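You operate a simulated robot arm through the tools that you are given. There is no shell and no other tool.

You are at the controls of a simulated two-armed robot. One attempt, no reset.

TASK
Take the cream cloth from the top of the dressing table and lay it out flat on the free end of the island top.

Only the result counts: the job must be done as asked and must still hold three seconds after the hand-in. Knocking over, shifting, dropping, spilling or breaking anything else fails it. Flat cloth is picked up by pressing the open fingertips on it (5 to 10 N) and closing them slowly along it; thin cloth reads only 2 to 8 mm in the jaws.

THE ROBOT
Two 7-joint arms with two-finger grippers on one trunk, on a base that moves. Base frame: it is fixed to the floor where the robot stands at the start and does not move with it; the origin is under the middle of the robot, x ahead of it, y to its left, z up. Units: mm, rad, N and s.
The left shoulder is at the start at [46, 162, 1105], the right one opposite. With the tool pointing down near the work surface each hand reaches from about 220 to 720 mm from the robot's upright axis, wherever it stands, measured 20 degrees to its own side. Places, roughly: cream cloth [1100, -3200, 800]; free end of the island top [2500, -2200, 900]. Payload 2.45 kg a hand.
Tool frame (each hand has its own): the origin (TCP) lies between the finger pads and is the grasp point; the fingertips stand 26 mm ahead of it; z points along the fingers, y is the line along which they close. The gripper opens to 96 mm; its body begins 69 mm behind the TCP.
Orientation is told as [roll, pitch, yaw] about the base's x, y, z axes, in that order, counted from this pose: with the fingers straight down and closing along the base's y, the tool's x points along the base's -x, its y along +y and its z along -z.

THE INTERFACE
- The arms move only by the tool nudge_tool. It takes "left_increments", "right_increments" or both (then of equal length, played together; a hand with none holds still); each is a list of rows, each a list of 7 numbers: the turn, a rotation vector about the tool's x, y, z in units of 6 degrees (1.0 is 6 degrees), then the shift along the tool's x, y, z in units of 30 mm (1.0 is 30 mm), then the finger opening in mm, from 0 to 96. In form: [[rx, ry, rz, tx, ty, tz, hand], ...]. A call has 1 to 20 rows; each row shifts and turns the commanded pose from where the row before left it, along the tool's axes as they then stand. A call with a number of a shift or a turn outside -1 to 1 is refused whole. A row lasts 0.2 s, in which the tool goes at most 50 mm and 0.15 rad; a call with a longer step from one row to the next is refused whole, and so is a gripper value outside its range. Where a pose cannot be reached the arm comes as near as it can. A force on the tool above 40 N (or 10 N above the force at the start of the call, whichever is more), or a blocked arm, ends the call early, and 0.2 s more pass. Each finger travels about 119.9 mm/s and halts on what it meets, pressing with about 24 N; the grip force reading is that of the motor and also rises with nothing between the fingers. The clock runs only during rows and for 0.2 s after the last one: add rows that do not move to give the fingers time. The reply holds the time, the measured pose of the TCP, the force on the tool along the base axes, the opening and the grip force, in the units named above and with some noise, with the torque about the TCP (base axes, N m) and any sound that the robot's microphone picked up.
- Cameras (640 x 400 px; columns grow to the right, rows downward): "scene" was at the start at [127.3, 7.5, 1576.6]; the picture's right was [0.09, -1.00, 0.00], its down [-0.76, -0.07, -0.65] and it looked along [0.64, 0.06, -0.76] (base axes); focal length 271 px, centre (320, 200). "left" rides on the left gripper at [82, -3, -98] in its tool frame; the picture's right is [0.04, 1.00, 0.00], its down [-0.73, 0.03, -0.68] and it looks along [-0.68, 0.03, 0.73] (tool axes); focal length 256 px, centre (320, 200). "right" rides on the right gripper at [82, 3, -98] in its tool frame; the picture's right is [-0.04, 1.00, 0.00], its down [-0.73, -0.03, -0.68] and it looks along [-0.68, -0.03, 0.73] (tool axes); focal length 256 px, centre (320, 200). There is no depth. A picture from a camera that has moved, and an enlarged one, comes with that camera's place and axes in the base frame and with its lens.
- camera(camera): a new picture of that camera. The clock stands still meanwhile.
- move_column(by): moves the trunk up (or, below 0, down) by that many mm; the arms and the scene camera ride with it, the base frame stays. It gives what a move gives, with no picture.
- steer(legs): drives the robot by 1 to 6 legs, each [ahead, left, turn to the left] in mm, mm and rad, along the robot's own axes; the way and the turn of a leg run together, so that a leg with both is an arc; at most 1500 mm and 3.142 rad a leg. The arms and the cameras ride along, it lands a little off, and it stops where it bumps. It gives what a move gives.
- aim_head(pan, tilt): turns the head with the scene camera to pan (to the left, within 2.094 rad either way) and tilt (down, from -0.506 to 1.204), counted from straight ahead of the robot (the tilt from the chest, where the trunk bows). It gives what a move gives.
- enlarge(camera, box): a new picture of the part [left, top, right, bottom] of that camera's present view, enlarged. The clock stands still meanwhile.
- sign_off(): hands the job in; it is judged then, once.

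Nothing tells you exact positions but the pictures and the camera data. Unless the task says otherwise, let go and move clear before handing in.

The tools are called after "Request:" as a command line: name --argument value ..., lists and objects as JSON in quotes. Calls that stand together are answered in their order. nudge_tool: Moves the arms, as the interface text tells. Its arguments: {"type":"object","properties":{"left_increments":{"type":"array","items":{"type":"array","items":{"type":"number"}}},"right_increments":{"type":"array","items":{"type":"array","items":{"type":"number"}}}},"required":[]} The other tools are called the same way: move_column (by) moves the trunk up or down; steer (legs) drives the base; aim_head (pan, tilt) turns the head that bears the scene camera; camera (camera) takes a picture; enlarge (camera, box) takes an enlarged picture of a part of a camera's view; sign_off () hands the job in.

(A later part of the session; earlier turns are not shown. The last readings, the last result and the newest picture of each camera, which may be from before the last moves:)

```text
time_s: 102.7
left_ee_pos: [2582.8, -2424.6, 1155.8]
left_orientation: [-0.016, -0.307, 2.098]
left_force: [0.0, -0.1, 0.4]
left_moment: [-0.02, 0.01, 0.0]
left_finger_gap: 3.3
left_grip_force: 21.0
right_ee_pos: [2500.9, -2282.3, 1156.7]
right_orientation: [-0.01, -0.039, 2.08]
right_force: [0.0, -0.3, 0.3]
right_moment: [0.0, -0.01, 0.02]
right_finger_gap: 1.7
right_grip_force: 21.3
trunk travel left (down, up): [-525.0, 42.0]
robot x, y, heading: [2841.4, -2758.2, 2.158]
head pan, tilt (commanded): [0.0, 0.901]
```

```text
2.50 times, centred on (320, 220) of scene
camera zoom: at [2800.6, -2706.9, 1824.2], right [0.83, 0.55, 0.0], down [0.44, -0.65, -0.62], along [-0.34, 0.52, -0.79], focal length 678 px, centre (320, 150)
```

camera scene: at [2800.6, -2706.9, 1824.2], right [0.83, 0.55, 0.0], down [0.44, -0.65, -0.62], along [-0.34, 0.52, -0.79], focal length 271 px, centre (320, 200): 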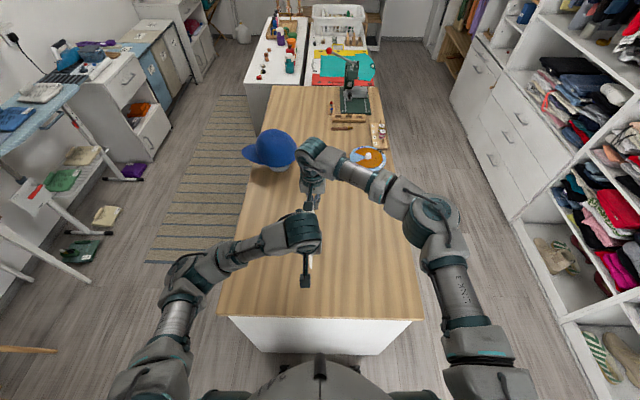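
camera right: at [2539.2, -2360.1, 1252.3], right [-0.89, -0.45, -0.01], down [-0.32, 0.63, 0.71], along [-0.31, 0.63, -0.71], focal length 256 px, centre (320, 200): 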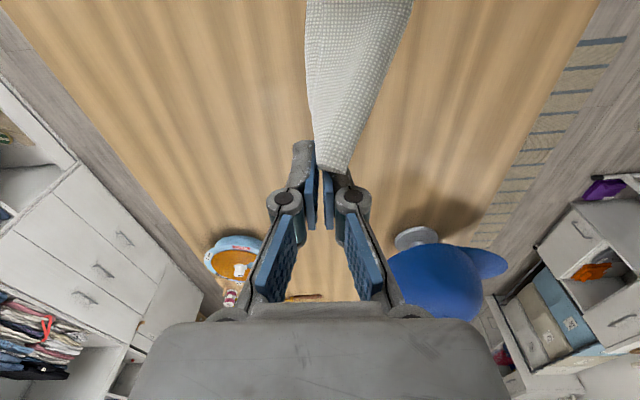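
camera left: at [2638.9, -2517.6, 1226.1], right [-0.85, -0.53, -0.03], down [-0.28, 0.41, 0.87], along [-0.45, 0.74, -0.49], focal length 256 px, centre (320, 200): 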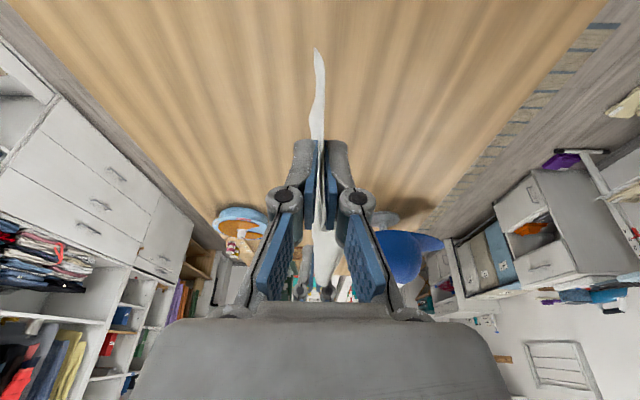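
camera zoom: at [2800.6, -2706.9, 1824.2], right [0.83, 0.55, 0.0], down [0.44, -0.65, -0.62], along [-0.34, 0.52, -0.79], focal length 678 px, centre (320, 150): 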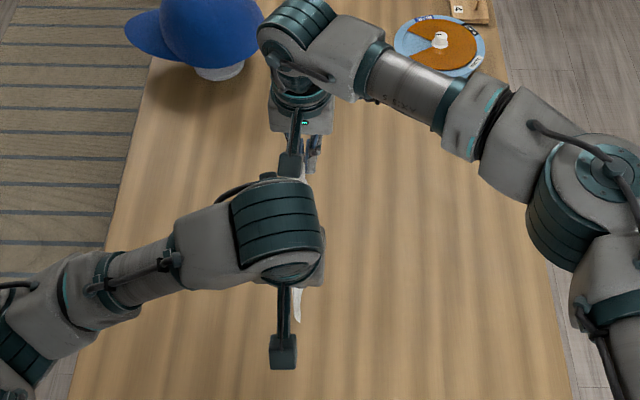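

Request:
enlarge --camera "right" --box '[290, 120, 360, 200]'

Request:
enlarge --camera "left" --box '[290, 200, 360, 310]'

```text
5.00 times, centred on (325, 160) of right
camera zoom: at [2539.2, -2360.1, 1252.3], right [-0.89, -0.45, -0.01], down [-0.32, 0.63, 0.71], along [-0.31, 0.63, -0.71], focal length 1280 px, centre (295, 400)
```

zoom: 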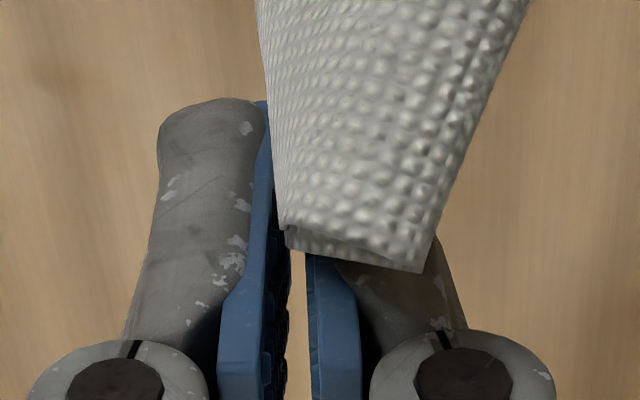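

```text
3.64 times, centred on (325, 255) of left
camera zoom: at [2638.9, -2517.6, 1226.1], right [-0.85, -0.53, -0.03], down [-0.28, 0.41, 0.87], along [-0.45, 0.74, -0.49], focal length 931 px, centre (302, 0)
```

zoom: 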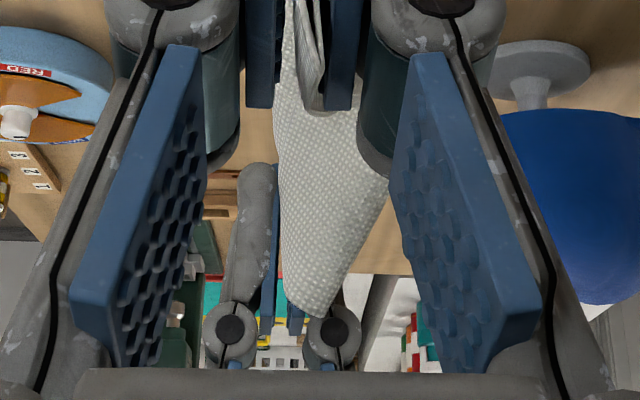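

The right hand has lost the cloth: its far end just leans against the outside of the right hand's left finger, while the left hand still holds firmly. I'll ease the right hand forward and right, out of contact, and look at how the cloth hangs.

Request:
nudge_tool --right_increments '[[0, 0, 0, -0.2, -0.3, 0, 0], [0, 0, 0, -0.3, -0.4, 0, 0], [0, 0, 0, -0.3, -0.4, 0, 0], [0, 0, 0, 0, 0, 0, 0], [0, 0, 0, 0, 0, 0, 0]]'

Request:
camera --camera "right"

Request:
camera --camera "left"

Request:
enlarge --camera "scene" --box '[240, 140, 400, 320]'

```text
time_s: 103.9
left_ee_pos: [2588.4, -2425.3, 1157.4]
left_orientation: [-0.02, -0.312, 2.096]
left_force: [-0.7, 0.2, -0.5]
left_moment: [-0.05, 0.01, 0.01]
left_finger_gap: 3.9
left_grip_force: 21.9
right_ee_pos: [2521.9, -2246.9, 1159.6]
right_orientation: [-0.007, -0.044, 2.08]
right_force: [-0.5, 0.0, 1.2]
right_moment: [-0.04, -0.02, 0.02]
right_finger_gap: 0.7
right_grip_force: 21.0
trunk travel left (down, up): [-525.0, 42.0]
robot x, y, heading: [2841.1, -2753.8, 2.151]
head pan, tilt (commanded): [0.0, 0.901]
```

```text
taken
camera right: at [2560.7, -2324.2, 1255.7], right [-0.89, -0.45, -0.01], down [-0.32, 0.63, 0.71], along [-0.32, 0.63, -0.7], focal length 256 px, centre (320, 200)
```

right: 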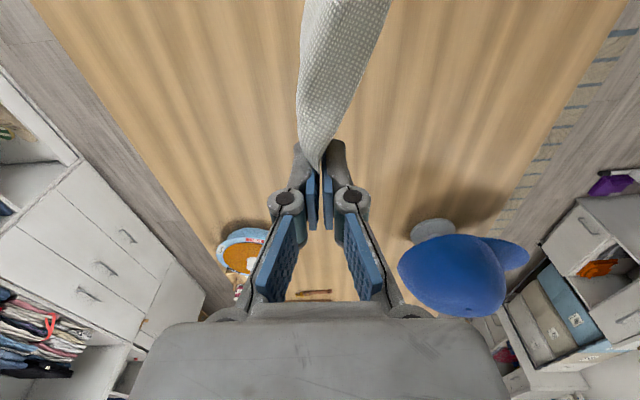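

```text
taken
camera left: at [2644.2, -2518.7, 1227.4], right [-0.85, -0.53, -0.03], down [-0.28, 0.4, 0.87], along [-0.45, 0.75, -0.49], focal length 256 px, centre (320, 200)
```

left: 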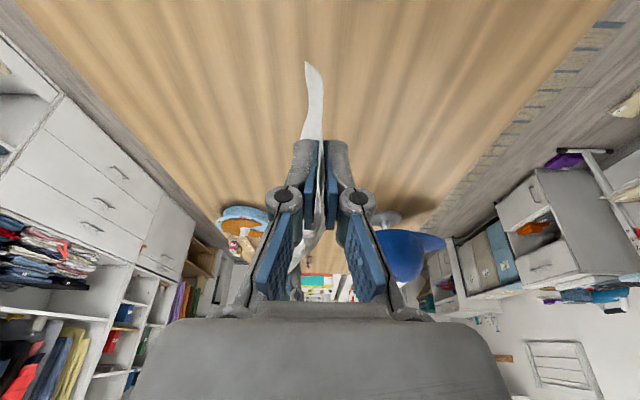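

```text
2.22 times, centred on (320, 230) of scene
camera zoom: at [2804.6, -2704.4, 1824.2], right [0.83, 0.55, 0.0], down [0.43, -0.66, -0.62], along [-0.34, 0.52, -0.79], focal length 603 px, centre (320, 133)
```

zoom: 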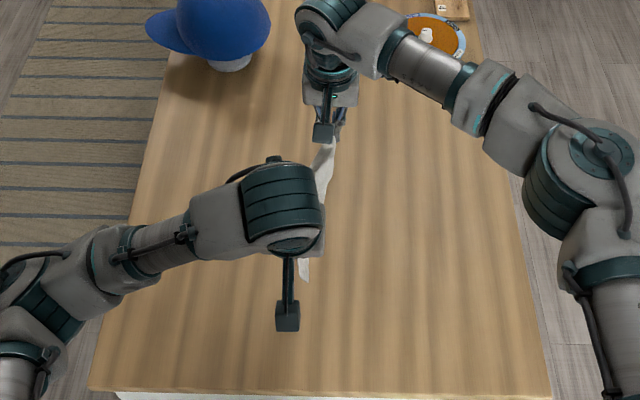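

Request:
enlarge --camera "right" --box '[280, 80, 370, 240]'

Request:
enlarge --camera "left" --box '[270, 200, 370, 310]'

```text
2.50 times, centred on (325, 160) of right
camera zoom: at [2560.7, -2324.2, 1255.7], right [-0.89, -0.45, -0.01], down [-0.32, 0.63, 0.71], along [-0.32, 0.63, -0.7], focal length 640 px, centre (308, 300)
```

zoom: 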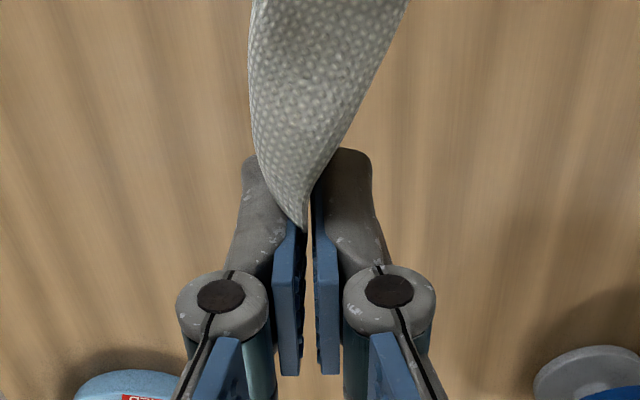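

```text
3.64 times, centred on (320, 255) of left
camera zoom: at [2644.2, -2518.7, 1227.4], right [-0.85, -0.53, -0.03], down [-0.28, 0.4, 0.87], along [-0.45, 0.75, -0.49], focal length 931 px, centre (320, 0)
```

zoom: 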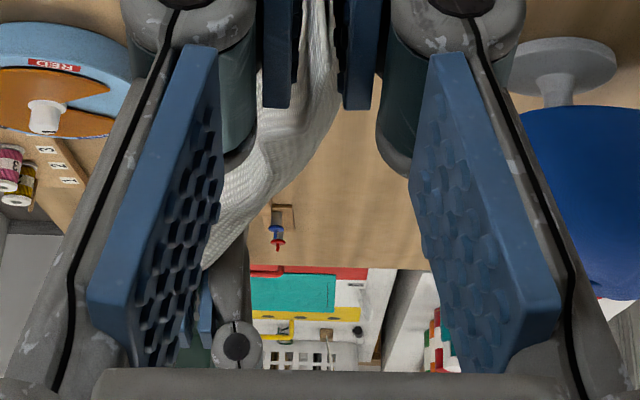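

The right hand does still pinch the far corner after all. I move it back to where it was relative to the left hand so it doesn't pull, and then start lowering.

Request:
nudge_tool --right_increments '[[0, 0, 0, 0.3, 0.4, 0, 0], [0, 0, 0, 0.3, 0.4, 0, 0], [0, 0, 0, 0.2, 0.3, 0, 0], [0, 0, 0, 0, 0, 0, 0], [0, 0, 0, 0, 0, 0, 0]]'

Request:
enlarge --camera "right" --box '[260, 40, 400, 240]'

Request:
enlarge --camera "left" --box '[270, 100, 370, 310]'

```text
time_s: 105.1
left_ee_pos: [2588.9, -2424.8, 1157.7]
left_orientation: [-0.018, -0.311, 2.097]
left_force: [-0.3, 1.2, -2.8]
left_moment: [-0.01, 0.01, -0.02]
left_finger_gap: 3.4
left_grip_force: 20.3
right_ee_pos: [2505.7, -2282.9, 1160.4]
right_orientation: [-0.007, -0.041, 2.079]
right_force: [0.3, 0.4, -0.3]
right_moment: [0.01, -0.04, 0.04]
right_finger_gap: 3.0
right_grip_force: 24.6
trunk travel left (down, up): [-525.0, 42.0]
robot x, y, heading: [2841.1, -2756.8, 2.154]
head pan, tilt (commanded): [0.0, 0.901]
```

```text
2.00 times, centred on (330, 140) of right
camera zoom: at [2544.2, -2361.0, 1255.1], right [-0.89, -0.45, 0.0], down [-0.32, 0.63, 0.71], along [-0.32, 0.63, -0.7], focal length 512 px, centre (300, 320)
```

zoom: 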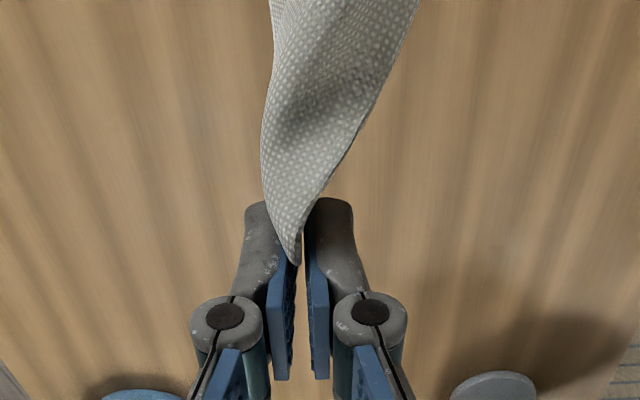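

```text
1.90 times, centred on (320, 205) of left
camera zoom: at [2645.3, -2518.0, 1227.4], right [-0.85, -0.53, -0.03], down [-0.28, 0.4, 0.87], along [-0.45, 0.75, -0.49], focal length 488 px, centre (320, 190)
```

zoom: 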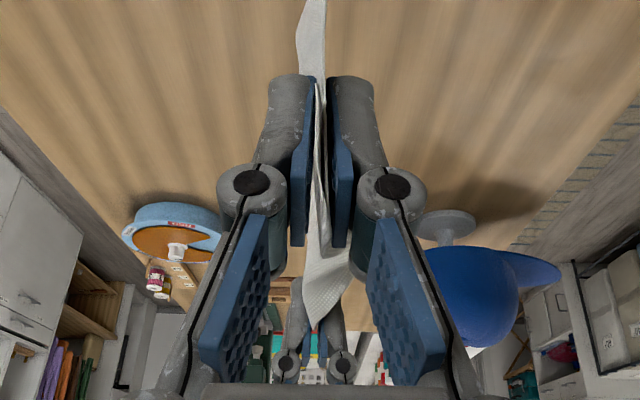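

The cloth hangs between both hands over the middle of the island end. I lower the trunk 150 mm and then move both hands 60 mm farther in and 45 mm left together, ready for laying out.

Request:
move_column --by -150

Request:
nudge_tool --left_increments '[[0, 0, 0, -0.238, 0.18, 0.071, 0], [0, 0, 0, -0.238, 0.18, 0.071, 0], [0, 0, 0, -0.318, 0.25, 0.095, 0], [0, 0, 0, -0.318, 0.25, 0.095, 0], [0, 0, 0, -0.318, 0.25, 0.095, 0], [0, 0, 0, -0.238, 0.2, 0.071, 0], [0, 0, 0, -0.238, 0.19, 0.071, 0], [0, 0, 0, 0, 0, 0, 0], [0, 0, 0, 0, 0, 0, 0]]' --right_increments '[[0, 0, 0, -0.25, 0.18, 0, 0], [0, 0, 0, -0.25, 0.18, 0, 0], [0, 0, 0, -0.333, 0.25, 0, 0], [0, 0, 0, -0.333, 0.25, 0, 0], [0, 0, 0, -0.333, 0.25, 0, 0], [0, 0, 0, -0.25, 0.2, 0, 0], [0, 0, 0, -0.25, 0.19, 0, 0], [0, 0, 0, 0, 0, 0, 0], [0, 0, 0, 0, 0, 0, 0]]'

Request:
camera --camera "scene"

Request:
enlarge --camera "right" --box '[220, 0, 420, 240]'

Request:
enlarge --camera "left" --box '[240, 40, 400, 310]'

```text
time_s: 106.8
left_ee_pos: [2589.2, -2427.0, 1007.6]
left_orientation: [-0.013, -0.311, 2.096]
left_force: [0.8, -0.6, -0.8]
left_moment: [0.01, 0.02, 0.0]
left_finger_gap: 4.1
left_grip_force: 24.0
right_ee_pos: [2505.0, -2283.5, 1010.2]
right_orientation: [-0.005, -0.045, 2.081]
right_force: [-0.5, -0.8, 1.2]
right_moment: [-0.05, 0.0, 0.01]
right_finger_gap: 0.6
right_grip_force: 22.0
trunk travel left (down, up): [-375.0, 192.0]
robot x, y, heading: [2839.1, -2752.8, 2.157]
head pan, tilt (commanded): [0.0, 0.901]
```

```text
time_s: 108.8
left_ee_pos: [2519.5, -2396.9, 1007.1]
left_orientation: [-0.013, -0.31, 2.095]
left_force: [-0.2, -0.9, -1.0]
left_moment: [-0.04, 0.07, 0.01]
left_finger_gap: 3.0
left_grip_force: 21.6
right_ee_pos: [2444.3, -2256.2, 1012.0]
right_orientation: [-0.006, -0.043, 2.081]
right_force: [-0.3, 0.2, -0.5]
right_moment: [0.07, -0.03, 0.02]
right_finger_gap: 0.5
right_grip_force: 21.3
right hand out of reach, approached as far as the arm can: row 7
trunk travel left (down, up): [-375.0, 192.0]
robot x, y, heading: [2841.2, -2759.2, 2.158]
head pan, tilt (commanded): [0.0, 0.901]
```

```text
taken
camera scene: at [2795.8, -2689.5, 1674.4], right [0.83, 0.55, 0.0], down [0.43, -0.66, -0.62], along [-0.34, 0.52, -0.79], focal length 271 px, centre (320, 200)
```

scene: 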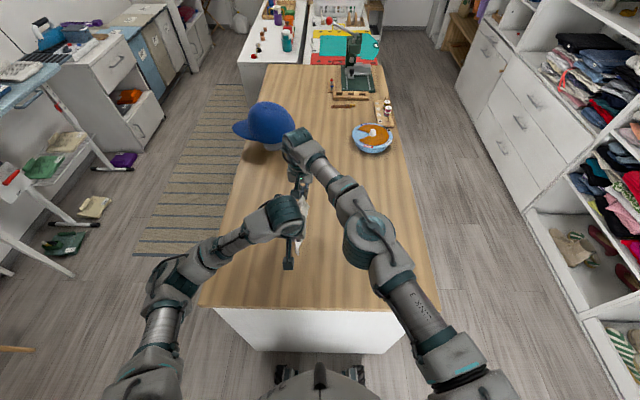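

```text
1.67 times, centred on (320, 120) of right
camera zoom: at [2483.7, -2333.2, 1106.5], right [-0.89, -0.45, -0.01], down [-0.32, 0.63, 0.71], along [-0.32, 0.63, -0.7], focal length 427 px, centre (320, 333)
```

zoom: 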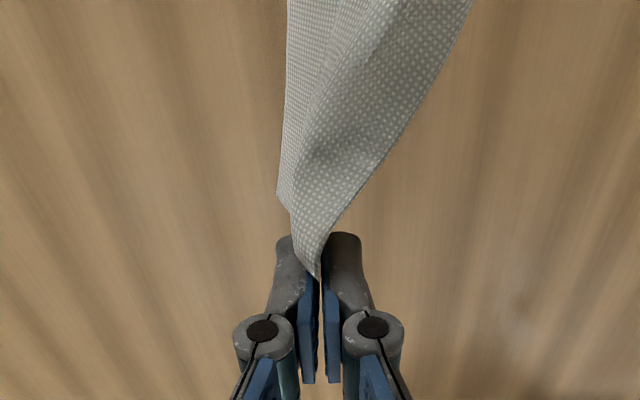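

```text
1.48 times, centred on (320, 175) of left
camera zoom: at [2576.0, -2489.5, 1078.2], right [-0.85, -0.53, -0.02], down [-0.28, 0.41, 0.87], along [-0.45, 0.74, -0.49], focal length 379 px, centre (320, 237)
```

zoom: 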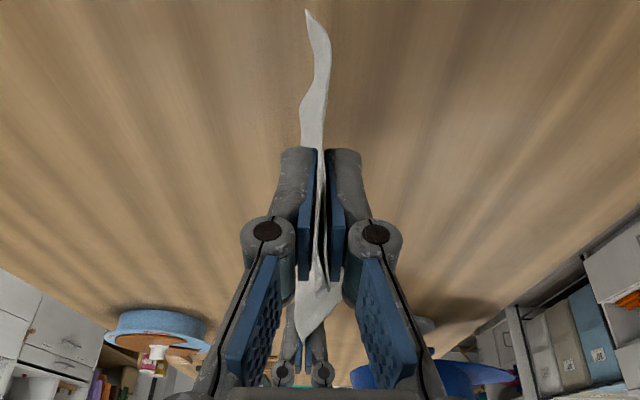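

Request:
enlarge --camera "scene" --box '[250, 150, 350, 290]'

Request:
enlarge --camera "right" --box '[280, 80, 360, 200]'

```text
2.86 times, centred on (300, 220) of scene
camera zoom: at [2795.8, -2689.5, 1674.4], right [0.83, 0.55, 0.0], down [0.43, -0.66, -0.62], along [-0.34, 0.52, -0.79], focal length 775 px, centre (377, 143)
```

zoom: 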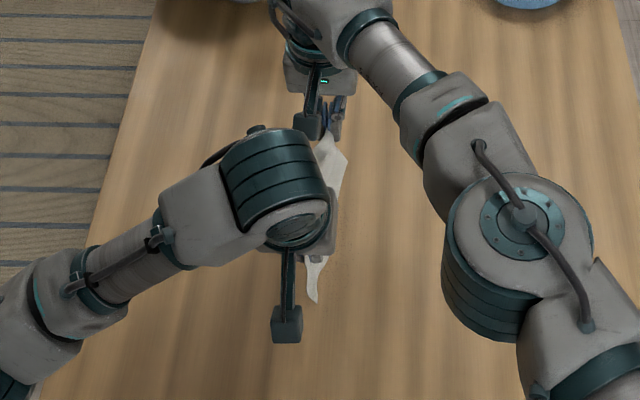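

```text
3.33 times, centred on (320, 140) of right
camera zoom: at [2483.7, -2333.2, 1106.5], right [-0.89, -0.45, -0.01], down [-0.32, 0.63, 0.71], along [-0.32, 0.63, -0.7], focal length 853 px, centre (320, 400)
```

zoom: 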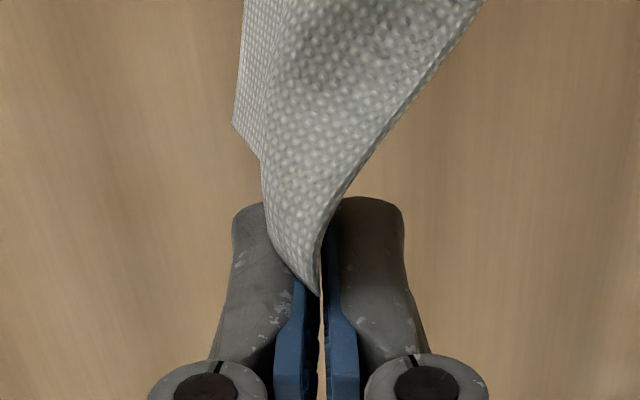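

I lower the trunk another 35 mm so the hanging edge should just reach the wood, and check.

Request:
move_column --by -35

Request:
enlarge --camera "right" --box '[200, 0, 440, 240]'

Request:
camera --camera "left"

Request:
enlarge --camera "scene" --box '[250, 150, 350, 290]'

```text
time_s: 109.6
left_ee_pos: [2519.9, -2397.3, 973.9]
left_orientation: [-0.012, -0.312, 2.097]
left_force: [-0.8, -0.3, 0.4]
left_moment: [-0.03, 0.02, 0.0]
left_finger_gap: 3.8
left_grip_force: 21.4
right_ee_pos: [2445.9, -2256.6, 976.0]
right_orientation: [-0.006, -0.044, 2.077]
right_force: [-0.3, -0.4, 0.5]
right_moment: [0.05, 0.02, 0.0]
right_finger_gap: 0.6
right_grip_force: 23.4
trunk travel left (down, up): [-340.0, 227.0]
robot x, y, heading: [2842.5, -2758.5, 2.156]
head pan, tilt (commanded): [0.0, 0.901]
```

```text
1.67 times, centred on (320, 120) of right
camera zoom: at [2484.7, -2334.6, 1072.0], right [-0.89, -0.45, 0.0], down [-0.32, 0.63, 0.71], along [-0.32, 0.64, -0.7], focal length 427 px, centre (320, 333)
```

zoom: 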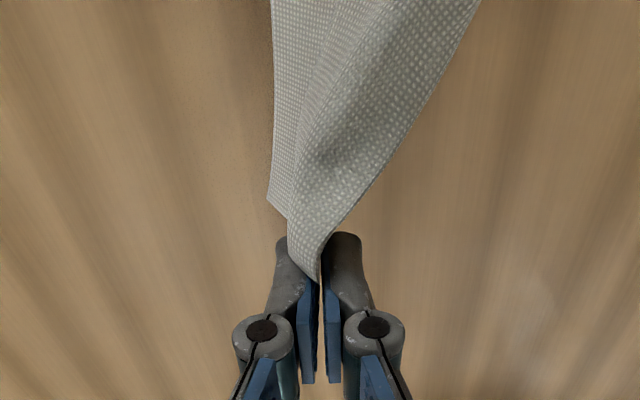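

```text
taken
camera left: at [2576.2, -2490.4, 1043.7], right [-0.85, -0.53, -0.02], down [-0.28, 0.4, 0.87], along [-0.45, 0.75, -0.49], focal length 256 px, centre (320, 200)
```

left: 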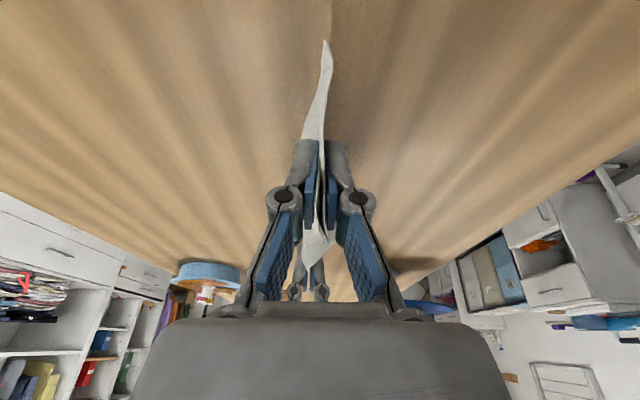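

```text
2.86 times, centred on (300, 220) of scene
camera zoom: at [2789.6, -2680.1, 1639.5], right [0.83, 0.55, 0.0], down [0.43, -0.66, -0.62], along [-0.34, 0.52, -0.79], focal length 775 px, centre (377, 143)
```

zoom: 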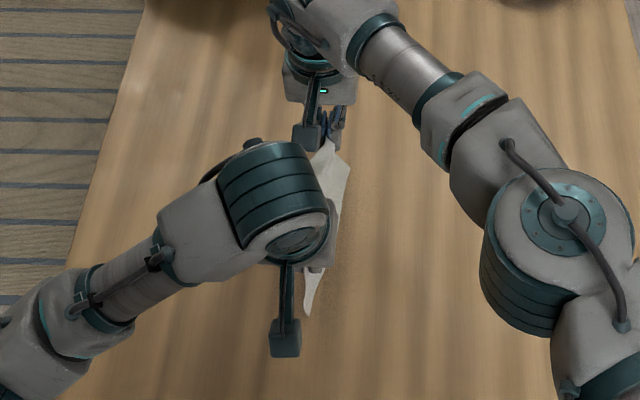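

The near bottom corner hangs about 15 mm above the wood. Now the first half of the lay-down: lower, then move both hands right in an arc while lowering.

Request:
nudge_tool --left_increments '[[0, 0, 0, 0.071, 0, 0.222, 0], [0, 0, 0, 0.071, 0, 0.222, 0], [0, 0, 0, 0.0142, -0.358, 0.0445, 0], [0, 0, 0, 0.0142, -0.358, 0.0445, 0], [0, 0, 0, 0.0422, -0.333, 0.132, 0], [0, 0, 0, 0.0422, -0.333, 0.132, 0], [0, 0, 0, 0.067, -0.287, 0.21, 0], [0, 0, 0, 0.067, -0.287, 0.21, 0], [0, 0, 0, 0, 0, 0, 0], [0, 0, 0, 0, 0, 0, 0]]' --right_increments '[[0, 0, 0, 0.01, 0, 0.233, 0], [0, 0, 0, 0.01, 0, 0.233, 0], [0, 0, 0, 0.002, -0.358, 0.0467, 0], [0, 0, 0, 0.002, -0.358, 0.0467, 0], [0, 0, 0, 0.006, -0.333, 0.138, 0], [0, 0, 0, 0.006, -0.333, 0.138, 0], [0, 0, 0, 0.0095, -0.287, 0.22, 0], [0, 0, 0, 0.0095, -0.287, 0.22, 0], [0, 0, 0, 0, 0, 0, 0], [0, 0, 0, 0, 0, 0, 0]]'

Request:
enlarge --camera "right" --box '[200, 0, 440, 240]'

Request:
camera --camera "left"

Request:
enlarge --camera "scene" --box '[250, 150, 370, 310]'

```text
time_s: 111.8
left_ee_pos: [2571.1, -2367.7, 935.7]
left_orientation: [-0.012, -0.31, 2.096]
left_force: [0.8, 0.4, -0.1]
left_moment: [0.03, -0.03, 0.04]
left_finger_gap: 4.4
left_grip_force: 22.7
right_ee_pos: [2500.3, -2228.9, 937.5]
right_orientation: [-0.005, -0.042, 2.082]
right_force: [-0.1, -0.3, 0.1]
right_moment: [0.03, -0.04, -0.01]
right_finger_gap: 2.5
right_grip_force: 25.7
trunk travel left (down, up): [-340.0, 227.0]
robot x, y, heading: [2841.7, -2755.8, 2.148]
head pan, tilt (commanded): [0.0, 0.901]
```

```text
1.67 times, centred on (320, 120) of right
camera zoom: at [2538.4, -2306.3, 1033.2], right [-0.89, -0.45, 0.0], down [-0.32, 0.63, 0.71], along [-0.32, 0.63, -0.7], focal length 427 px, centre (320, 333)
```

zoom: 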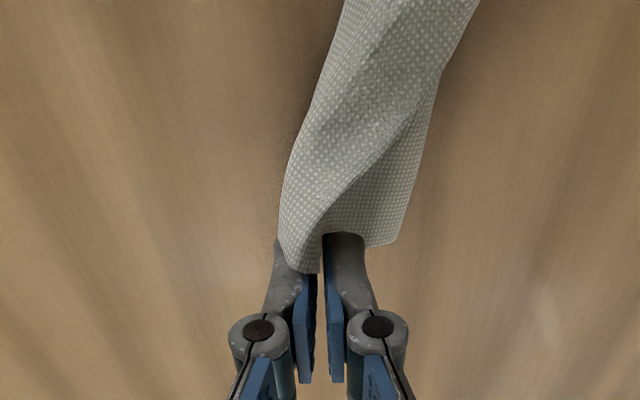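

```text
taken
camera left: at [2627.5, -2460.0, 1005.2], right [-0.85, -0.53, -0.02], down [-0.28, 0.41, 0.87], along [-0.45, 0.74, -0.49], focal length 256 px, centre (320, 200)
```

left: 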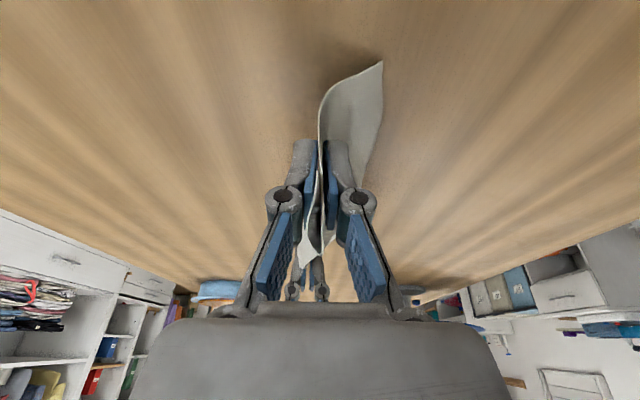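

```text
2.50 times, centred on (310, 230) of scene
camera zoom: at [2790.6, -2678.7, 1639.4], right [0.83, 0.55, 0.0], down [0.43, -0.66, -0.62], along [-0.34, 0.52, -0.79], focal length 678 px, centre (345, 125)
```

zoom: 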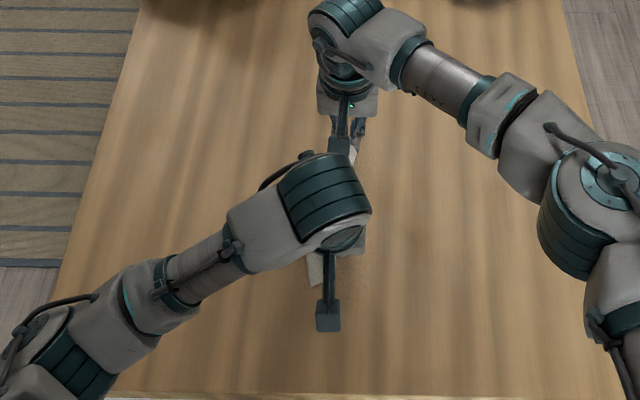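

The free edge has settled on the wood to the left and the sheet is unrolling as intended. Now the second half of the arc, stopping just above the surface.

Request:
nudge_tool --left_increments '[[0, 0, 0, 0.0874, -0.22, 0.273, 0], [0, 0, 0, 0.0874, -0.22, 0.273, 0], [0, 0, 0, 0.102, -0.138, 0.318, 0], [0, 0, 0, 0.102, -0.138, 0.318, 0], [0, 0, 0, 0.071, -0.05, 0.222, 0], [0, 0, 0, 0.071, -0.05, 0.222, 0], [0, 0, 0, 0, 0, 0, 0], [0, 0, 0, 0, 0, 0, 0]]' --right_increments '[[0, 0, 0, 0.012, -0.22, 0.287, 0], [0, 0, 0, 0.012, -0.22, 0.287, 0], [0, 0, 0, 0.014, -0.138, 0.333, 0], [0, 0, 0, 0.014, -0.138, 0.333, 0], [0, 0, 0, 0.01, -0.05, 0.233, 0], [0, 0, 0, 0.01, -0.05, 0.233, 0], [0, 0, 0, 0, 0, 0, 0], [0, 0, 0, 0, 0, 0, 0]]'

Request:
camera --camera "right"

Request:
camera --camera "left"

```text
time_s: 112.9
left_ee_pos: [2591.4, -2355.5, 907.7]
left_orientation: [-0.022, -0.335, 2.1]
left_force: [-0.8, -1.7, 12.0]
left_moment: [-0.26, 0.26, 0.07]
left_finger_gap: 3.8
left_grip_force: 25.1
right_ee_pos: [2516.3, -2220.9, 906.3]
right_orientation: [0.001, -0.05, 2.08]
right_force: [0.3, -1.2, 11.2]
right_moment: [-0.25, 0.16, 0.01]
right_finger_gap: 2.1
right_grip_force: 27.4
trunk travel left (down, up): [-340.0, 227.0]
robot x, y, heading: [2845.7, -2754.4, 2.15]
head pan, tilt (commanded): [0.0, 0.901]
stopped in row 5 (left hand): the force on the tool passed its limit at 48 N (the readings are from after the stop); the commanded pose is now the measured one
```

```text
taken
camera right: at [2557.3, -2298.4, 1001.4], right [-0.89, -0.45, 0.0], down [-0.32, 0.62, 0.72], along [-0.32, 0.64, -0.7], focal length 256 px, centre (320, 200)
```

right: 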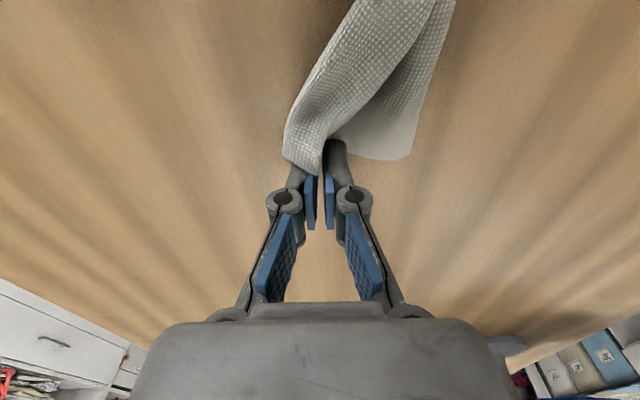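

```text
taken
camera left: at [2646.7, -2449.9, 975.8], right [-0.85, -0.53, -0.03], down [-0.28, 0.38, 0.88], along [-0.45, 0.76, -0.47], focal length 256 px, centre (320, 200)
```

left: 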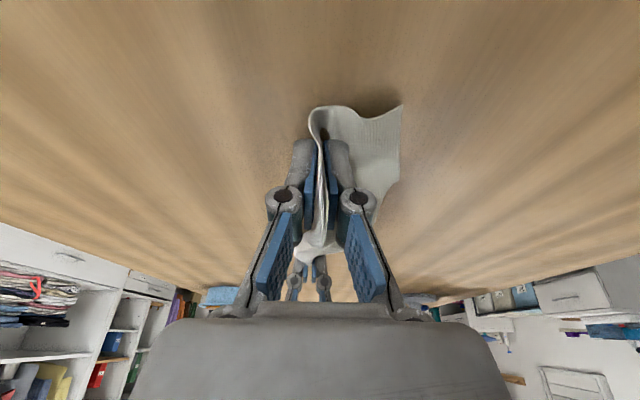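

The wood is actually at z ≈ 880, so the hands touched down early and some slack remains. I'll lift the tips about 5 mm and drag both hands slowly 60 mm further right so the trailing sheet pulls out flat.

Request:
nudge_tool --left_increments '[[0, 0.2, 0, -0.06, 0, -0.19, 0], [0, 0, 0, 0, -0.2, 0, 0], [0, 0, 0, 0, -0.2, 0, 0], [0, 0, 0, 0, -0.2, 0, 0], [0, 0, 0, 0, -0.2, 0, 0], [0, 0, 0, 0, -0.2, 0, 0], [0, 0, 0, 0, -0.2, 0, 0], [0, 0, 0, 0, -0.2, 0, 0], [0, 0, 0, 0, -0.2, 0, 0], [0, 0, 0, 0, -0.2, 0, 0], [0, 0, 0, 0, -0.2, 0, 0], [0, 0, 0, 0, 0, 0, 0]]' --right_increments '[[0, 0, 0, -0.01, 0, -0.167, 0], [0, 0, 0, 0, -0.2, 0, 0], [0, 0, 0, 0, -0.2, 0, 0], [0, 0, 0, 0, -0.2, 0, 0], [0, 0, 0, 0, -0.2, 0, 0], [0, 0, 0, 0, -0.2, 0, 0], [0, 0, 0, 0, -0.2, 0, 0], [0, 0, 0, 0, -0.2, 0, 0], [0, 0, 0, 0, -0.2, 0, 0], [0, 0, 0, 0, -0.2, 0, 0], [0, 0, 0, 0, -0.2, 0, 0], [0, 0, 0, 0, 0, 0, 0]]'

Request:
camera --camera "right"

Request:
camera --camera "left"

Request:
enlarge --camera "scene" --box '[250, 150, 390, 310]'

```text
time_s: 115.5
left_ee_pos: [2642.9, -2324.7, 913.0]
left_orientation: [-0.019, -0.309, 2.1]
left_force: [0.6, -0.7, 3.7]
left_moment: [0.04, -0.05, -0.05]
left_finger_gap: 3.7
left_grip_force: 23.1
right_ee_pos: [2571.4, -2190.1, 908.6]
right_orientation: [-0.002, -0.05, 2.08]
right_force: [0.0, 0.1, -0.3]
right_moment: [-0.02, 0.0, 0.0]
right_finger_gap: 0.7
right_grip_force: 21.6
trunk travel left (down, up): [-340.0, 227.0]
robot x, y, heading: [2844.6, -2755.2, 2.155]
head pan, tilt (commanded): [0.0, 0.901]
```

```text
taken
camera right: at [2611.0, -2267.4, 1004.7], right [-0.89, -0.45, 0.0], down [-0.32, 0.62, 0.71], along [-0.32, 0.64, -0.7], focal length 256 px, centre (320, 200)
```

right: 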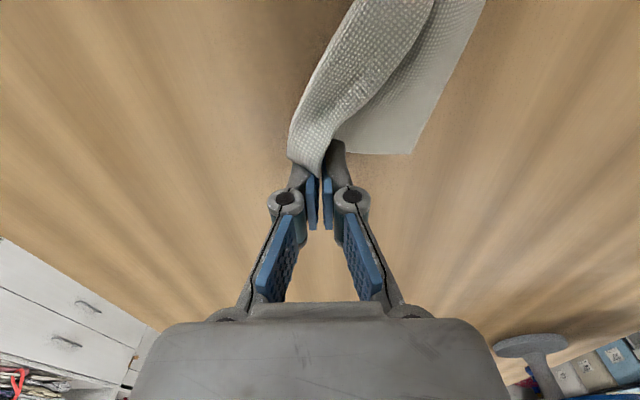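

```text
taken
camera left: at [2698.4, -2417.7, 983.3], right [-0.85, -0.53, -0.03], down [-0.28, 0.4, 0.87], along [-0.45, 0.74, -0.49], focal length 256 px, centre (320, 200)
```

left: 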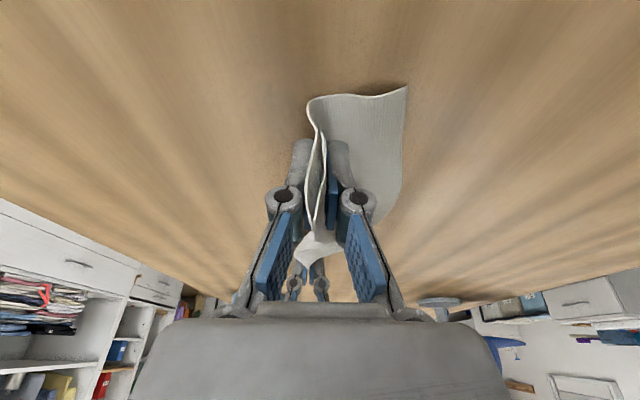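

```text
2.50 times, centred on (320, 230) of scene
camera zoom: at [2792.0, -2677.2, 1639.4], right [0.83, 0.55, 0.0], down [0.43, -0.66, -0.62], along [-0.34, 0.51, -0.79], focal length 678 px, centre (320, 125)
```

zoom: 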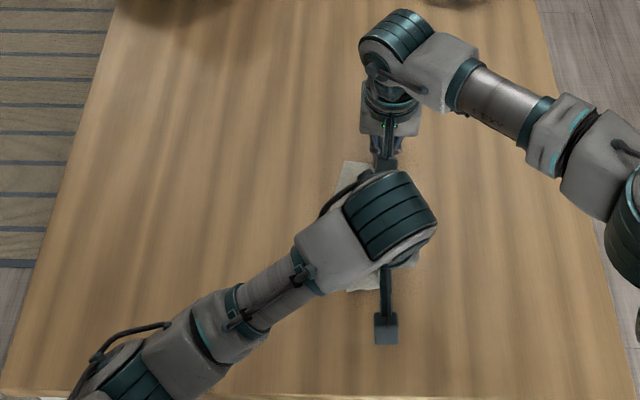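

The sheet is bulging to the wrong side of the fingers and just slides along. I'll lift both hands about 100 mm and shift 80 mm left so it hangs free again, then repeat the lay-down with the correct surface height.

Request:
nudge_tool --left_increments '[[0, 0, 0, -0.1644, 0.1, -0.5136, 0], [0, 0, 0, -0.1644, 0.3, -0.5136, 0], [0, 0, 0, -0.1644, 0.45, -0.5136, 0], [0, 0, 0, -0.1644, 0.6, -0.5136, 0], [0, 0, 0, -0.1644, 0.6, -0.5136, 0], [0, 0, 0, -0.1644, 0.6, -0.5136, 0], [0, 0, 0, 0, 0, 0, 0], [0, 0, 0, 0, 0, 0, 0], [0, 0, 0, 0, 0, 0, 0]]' --right_increments '[[0, 0, 0, -0.028, 0.1, -0.567, 0], [0, 0, 0, -0.028, 0.3, -0.567, 0], [0, 0, 0, -0.028, 0.45, -0.567, 0], [0, 0, 0, -0.028, 0.6, -0.567, 0], [0, 0, 0, -0.028, 0.6, -0.567, 0], [0, 0, 0, -0.028, 0.6, -0.567, 0], [0, 0, 0, 0, 0, 0, 0], [0, 0, 0, 0, 0, 0, 0], [0, 0, 0, 0, 0, 0, 0]]'

Request:
camera --camera "right"

Request:
camera --camera "left"

```text
time_s: 117.5
left_ee_pos: [2571.9, -2366.5, 1008.5]
left_orientation: [-0.018, -0.308, 2.099]
left_force: [-0.2, 0.3, -0.4]
left_moment: [-0.04, 0.0, 0.02]
left_finger_gap: 3.7
left_grip_force: 21.9
right_ee_pos: [2500.9, -2228.4, 1012.1]
right_orientation: [-0.004, -0.049, 2.08]
right_force: [0.0, -0.3, -0.8]
right_moment: [0.04, -0.01, 0.01]
right_finger_gap: 1.1
right_grip_force: 23.0
trunk travel left (down, up): [-340.0, 227.0]
robot x, y, heading: [2844.9, -2755.9, 2.152]
head pan, tilt (commanded): [0.0, 0.901]
```

```text
taken
camera right: at [2540.3, -2306.7, 1106.0], right [-0.89, -0.45, 0.0], down [-0.32, 0.62, 0.71], along [-0.32, 0.64, -0.7], focal length 256 px, centre (320, 200)
```

right: 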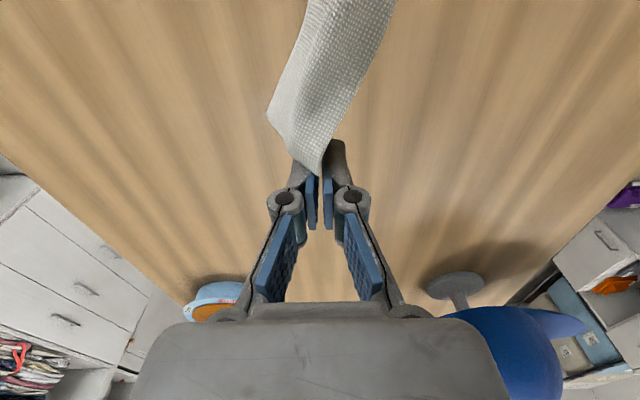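

```text
taken
camera left: at [2627.7, -2459.1, 1078.3], right [-0.85, -0.53, -0.03], down [-0.28, 0.4, 0.87], along [-0.45, 0.74, -0.49], focal length 256 px, centre (320, 200)
```

left: 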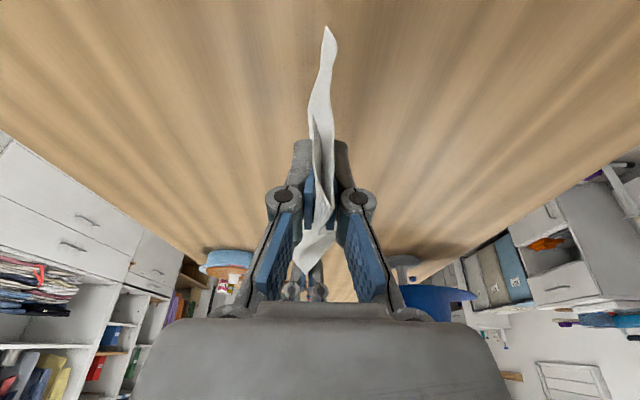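

The sheet hangs free again with its lower edge just touching the wood. I repeat the lay-down arc with the right length and height, first to half way.

Request:
nudge_tool --left_increments '[[0, 0, 0, 0.041, 0, 0.127, 0], [0, 0, 0, 0.0173, -0.432, 0.054, 0], [0, 0, 0, 0.0173, -0.432, 0.054, 0], [0, 0, 0, 0.051, -0.402, 0.159, 0], [0, 0, 0, 0.051, -0.402, 0.159, 0], [0, 0, 0, 0.081, -0.345, 0.2525, 0], [0, 0, 0, 0.081, -0.345, 0.2525, 0], [0, 0, 0, 0, 0, 0, 0]]' --right_increments '[[0, 0, 0, 0.006, 0, 0.133, 0], [0, 0, 0, 0.003, -0.432, 0.0567, 0], [0, 0, 0, 0.003, -0.432, 0.0567, 0], [0, 0, 0, 0.008, -0.402, 0.167, 0], [0, 0, 0, 0.008, -0.402, 0.167, 0], [0, 0, 0, 0.013, -0.345, 0.265, 0], [0, 0, 0, 0.013, -0.345, 0.265, 0], [0, 0, 0, 0, 0, 0, 0]]'

Request:
camera --camera "right"

Request:
camera --camera "left"

```text
time_s: 119.3
left_ee_pos: [2633.8, -2328.7, 976.6]
left_orientation: [-0.018, -0.31, 2.1]
left_force: [0.4, 0.1, 1.6]
left_moment: [0.07, 0.01, 0.01]
left_finger_gap: 0.9
left_grip_force: 23.8
right_ee_pos: [2563.6, -2194.5, 978.8]
right_orientation: [-0.002, -0.048, 2.081]
right_force: [-0.5, -0.8, -1.0]
right_moment: [-0.01, 0.0, 0.02]
right_finger_gap: 2.3
right_grip_force: 27.9
trunk travel left (down, up): [-340.0, 227.0]
robot x, y, heading: [2839.6, -2759.9, 2.157]
head pan, tilt (commanded): [0.0, 0.901]
```

```text
taken
camera right: at [2603.4, -2271.9, 1072.8], right [-0.89, -0.45, 0.0], down [-0.32, 0.62, 0.71], along [-0.32, 0.64, -0.7], focal length 256 px, centre (320, 200)
```

right: 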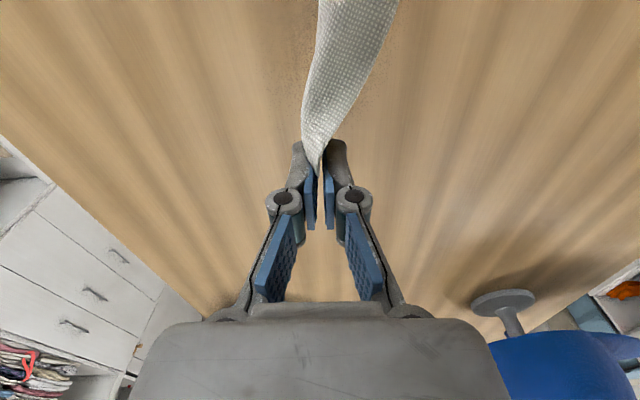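

```text
taken
camera left: at [2690.4, -2422.1, 1046.6], right [-0.85, -0.53, -0.03], down [-0.28, 0.4, 0.87], along [-0.45, 0.74, -0.49], focal length 256 px, centre (320, 200)
```

left: 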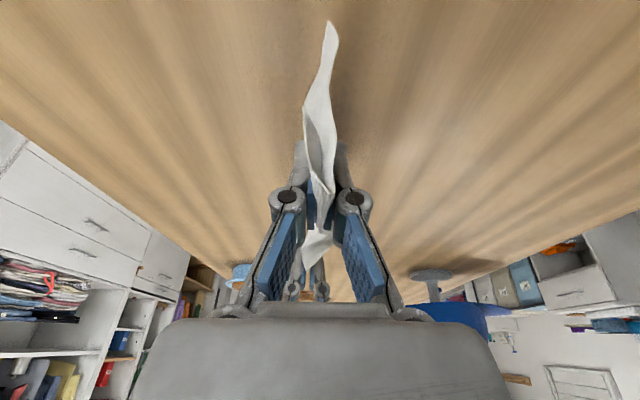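

The sheet still hangs nearly straight, so its lower edge is only now reaching the wood. I'll lift slightly, go back left 75 mm, and come down again a bit lower to make sure the edge is really resting before arcing.

Request:
nudge_tool --left_increments '[[0, 0, 0, -0.153, 0.2, -0.477, 0], [0, 0, 0, 0, 0.5, 0, 0], [0, 0, 0, 0, 0.6, 0, 0], [0, 0, 0, 0, 0.6, 0, 0], [0, 0, 0, 0, 0.6, 0, 0], [0, 0, 0, 0, 0, 0, 0], [0, 0, 0, 0.102, 0, 0.318, 0], [0, 0, 0, 0.102, 0, 0.318, 0], [0, 0, 0, 0, 0, 0, 0], [0, 0, 0, 0, 0, 0, 0]]' --right_increments '[[0, 0, 0, -0.025, 0.2, -0.5, 0], [0, 0, 0, 0, 0.5, 0, 0], [0, 0, 0, 0, 0.6, 0, 0], [0, 0, 0, 0, 0.6, 0, 0], [0, 0, 0, 0, 0.6, 0, 0], [0, 0, 0, 0, 0, 0, 0], [0, 0, 0, 0.017, 0, 0.333, 0], [0, 0, 0, 0.017, 0, 0.333, 0], [0, 0, 0, 0, 0, 0, 0], [0, 0, 0, 0, 0, 0, 0]]'

Request:
camera --camera "right"

Request:
camera --camera "left"

```text
time_s: 121.5
left_ee_pos: [2568.4, -2367.2, 969.3]
left_orientation: [-0.019, -0.31, 2.099]
left_force: [0.7, 1.0, 1.9]
left_moment: [-0.05, -0.08, -0.02]
left_finger_gap: 1.8
left_grip_force: 27.1
right_ee_pos: [2496.2, -2231.1, 972.6]
right_orientation: [-0.003, -0.049, 2.081]
right_force: [0.2, -0.8, -0.3]
right_moment: [0.02, -0.01, 0.03]
right_finger_gap: 1.9
right_grip_force: 28.0
trunk travel left (down, up): [-340.0, 227.0]
robot x, y, heading: [2842.9, -2756.8, 2.156]
head pan, tilt (commanded): [0.0, 0.901]
```

```text
taken
camera right: at [2536.1, -2308.9, 1068.3], right [-0.89, -0.45, 0.0], down [-0.32, 0.62, 0.71], along [-0.32, 0.64, -0.7], focal length 256 px, centre (320, 200)
```

right: 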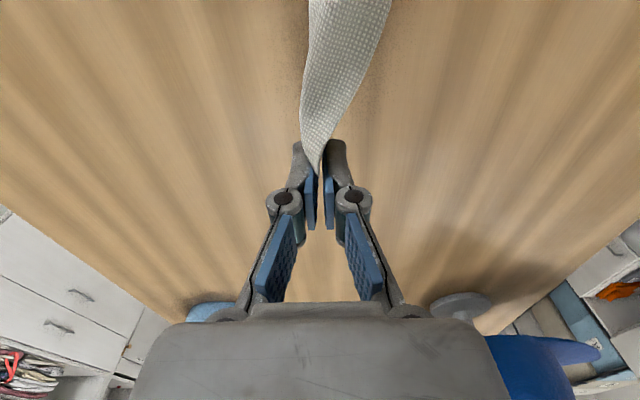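

```text
taken
camera left: at [2623.8, -2460.2, 1040.7], right [-0.85, -0.53, -0.03], down [-0.29, 0.4, 0.87], along [-0.45, 0.74, -0.49], focal length 256 px, centre (320, 200)
```

left: 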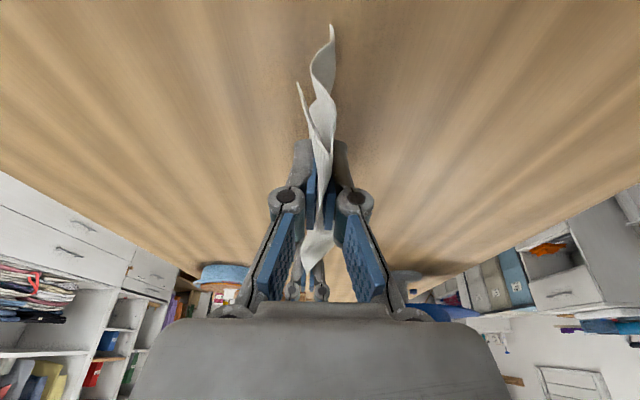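

The hanging sheet needs to lean left as it comes down. I'll lift a little and roll both hands together about 42° so the fingers point down-left and the sheet leaves them towards the left.

Request:
nudge_tool --left_increments '[[0, 0, 0, -0.153, 0, -0.477, 0], [0, 0, 0, -0.153, 0, -0.477, 0], [-1, 0, 0, 0, 0, 0, 0], [-1, 0, 0, 0, 0, 0, 0], [-1, 0, 0, 0, 0, 0, 0], [-1, 0, 0, 0, 0, 0, 0], [-1, 0, 0, 0, 0, 0, 0], [-1, 0, 0, 0, 0, 0, 0], [-1, 0, 0, 0, 0, 0, 0], [0, 0, 0, 0, 0, 0, 0], [0, 0, 0, 0, 0, 0, 0]]' --right_increments '[[0, 0, 0, -0.025, 0, -0.5, 0], [0, 0, 0, -0.025, 0, -0.5, 0], [-1, 0, 0, 0, 0, 0, 0], [-1, 0, 0, 0, 0, 0, 0], [-1, 0, 0, 0, 0, 0, 0], [-1, 0, 0, 0, 0, 0, 0], [-1, 0, 0, 0, 0, 0, 0], [-1, 0, 0, 0, 0, 0, 0], [-1, 0, 0, 0, 0, 0, 0], [0, 0, 0, 0, 0, 0, 0], [0, 0, 0, 0, 0, 0, 0]]'

Request:
camera --camera "right"

Request:
camera --camera "left"

Request:
camera --camera "scene"

```text
time_s: 123.9
left_ee_pos: [2567.9, -2368.0, 1000.6]
left_orientation: [0.717, -0.31, 2.1]
left_force: [-1.0, -0.5, 0.2]
left_moment: [0.0, 0.02, 0.03]
left_finger_gap: 1.4
left_grip_force: 22.1
right_ee_pos: [2496.9, -2232.2, 1003.2]
right_orientation: [0.732, -0.048, 2.081]
right_force: [-1.0, -0.2, -1.2]
right_moment: [0.02, 0.04, 0.01]
right_finger_gap: 2.7
right_grip_force: 22.6
trunk travel left (down, up): [-340.0, 227.0]
robot x, y, heading: [2839.7, -2755.8, 2.157]
head pan, tilt (commanded): [0.0, 0.901]
```

```text
taken
camera right: at [2594.0, -2275.4, 1075.3], right [-0.65, -0.36, 0.67], down [0.07, 0.85, 0.52], along [-0.75, 0.39, -0.53], focal length 256 px, centre (320, 200)
```

right: 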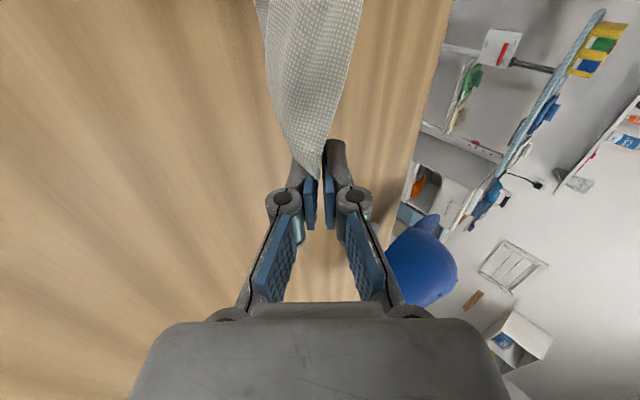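

```text
taken
camera left: at [2676.1, -2420.8, 1045.6], right [-0.53, -0.59, 0.61], down [0.09, 0.68, 0.73], along [-0.84, 0.45, -0.3], focal length 256 px, centre (320, 200)
```

left: 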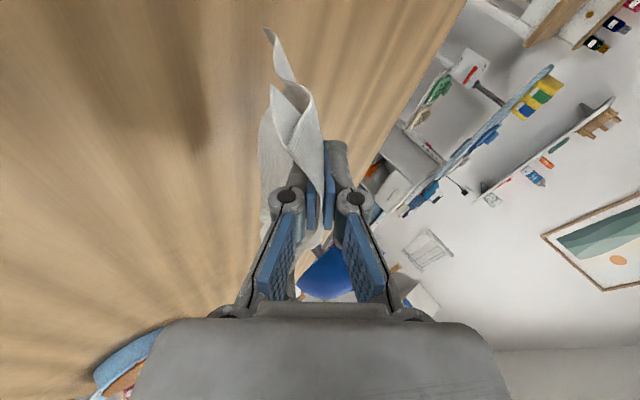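

```text
taken
camera scene: at [2791.4, -2677.2, 1639.4], right [0.83, 0.55, 0.0], down [0.43, -0.66, -0.62], along [-0.34, 0.51, -0.79], focal length 271 px, centre (320, 200)
```

scene: 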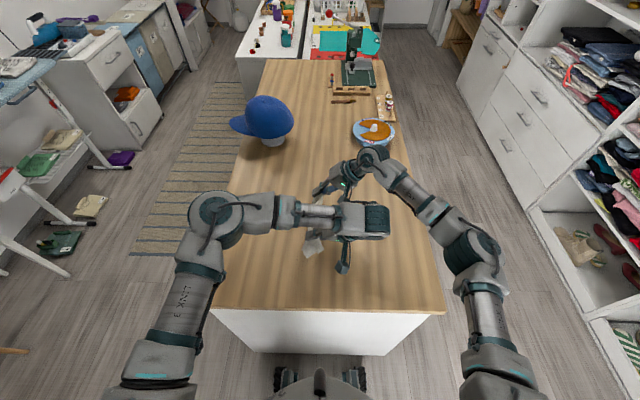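

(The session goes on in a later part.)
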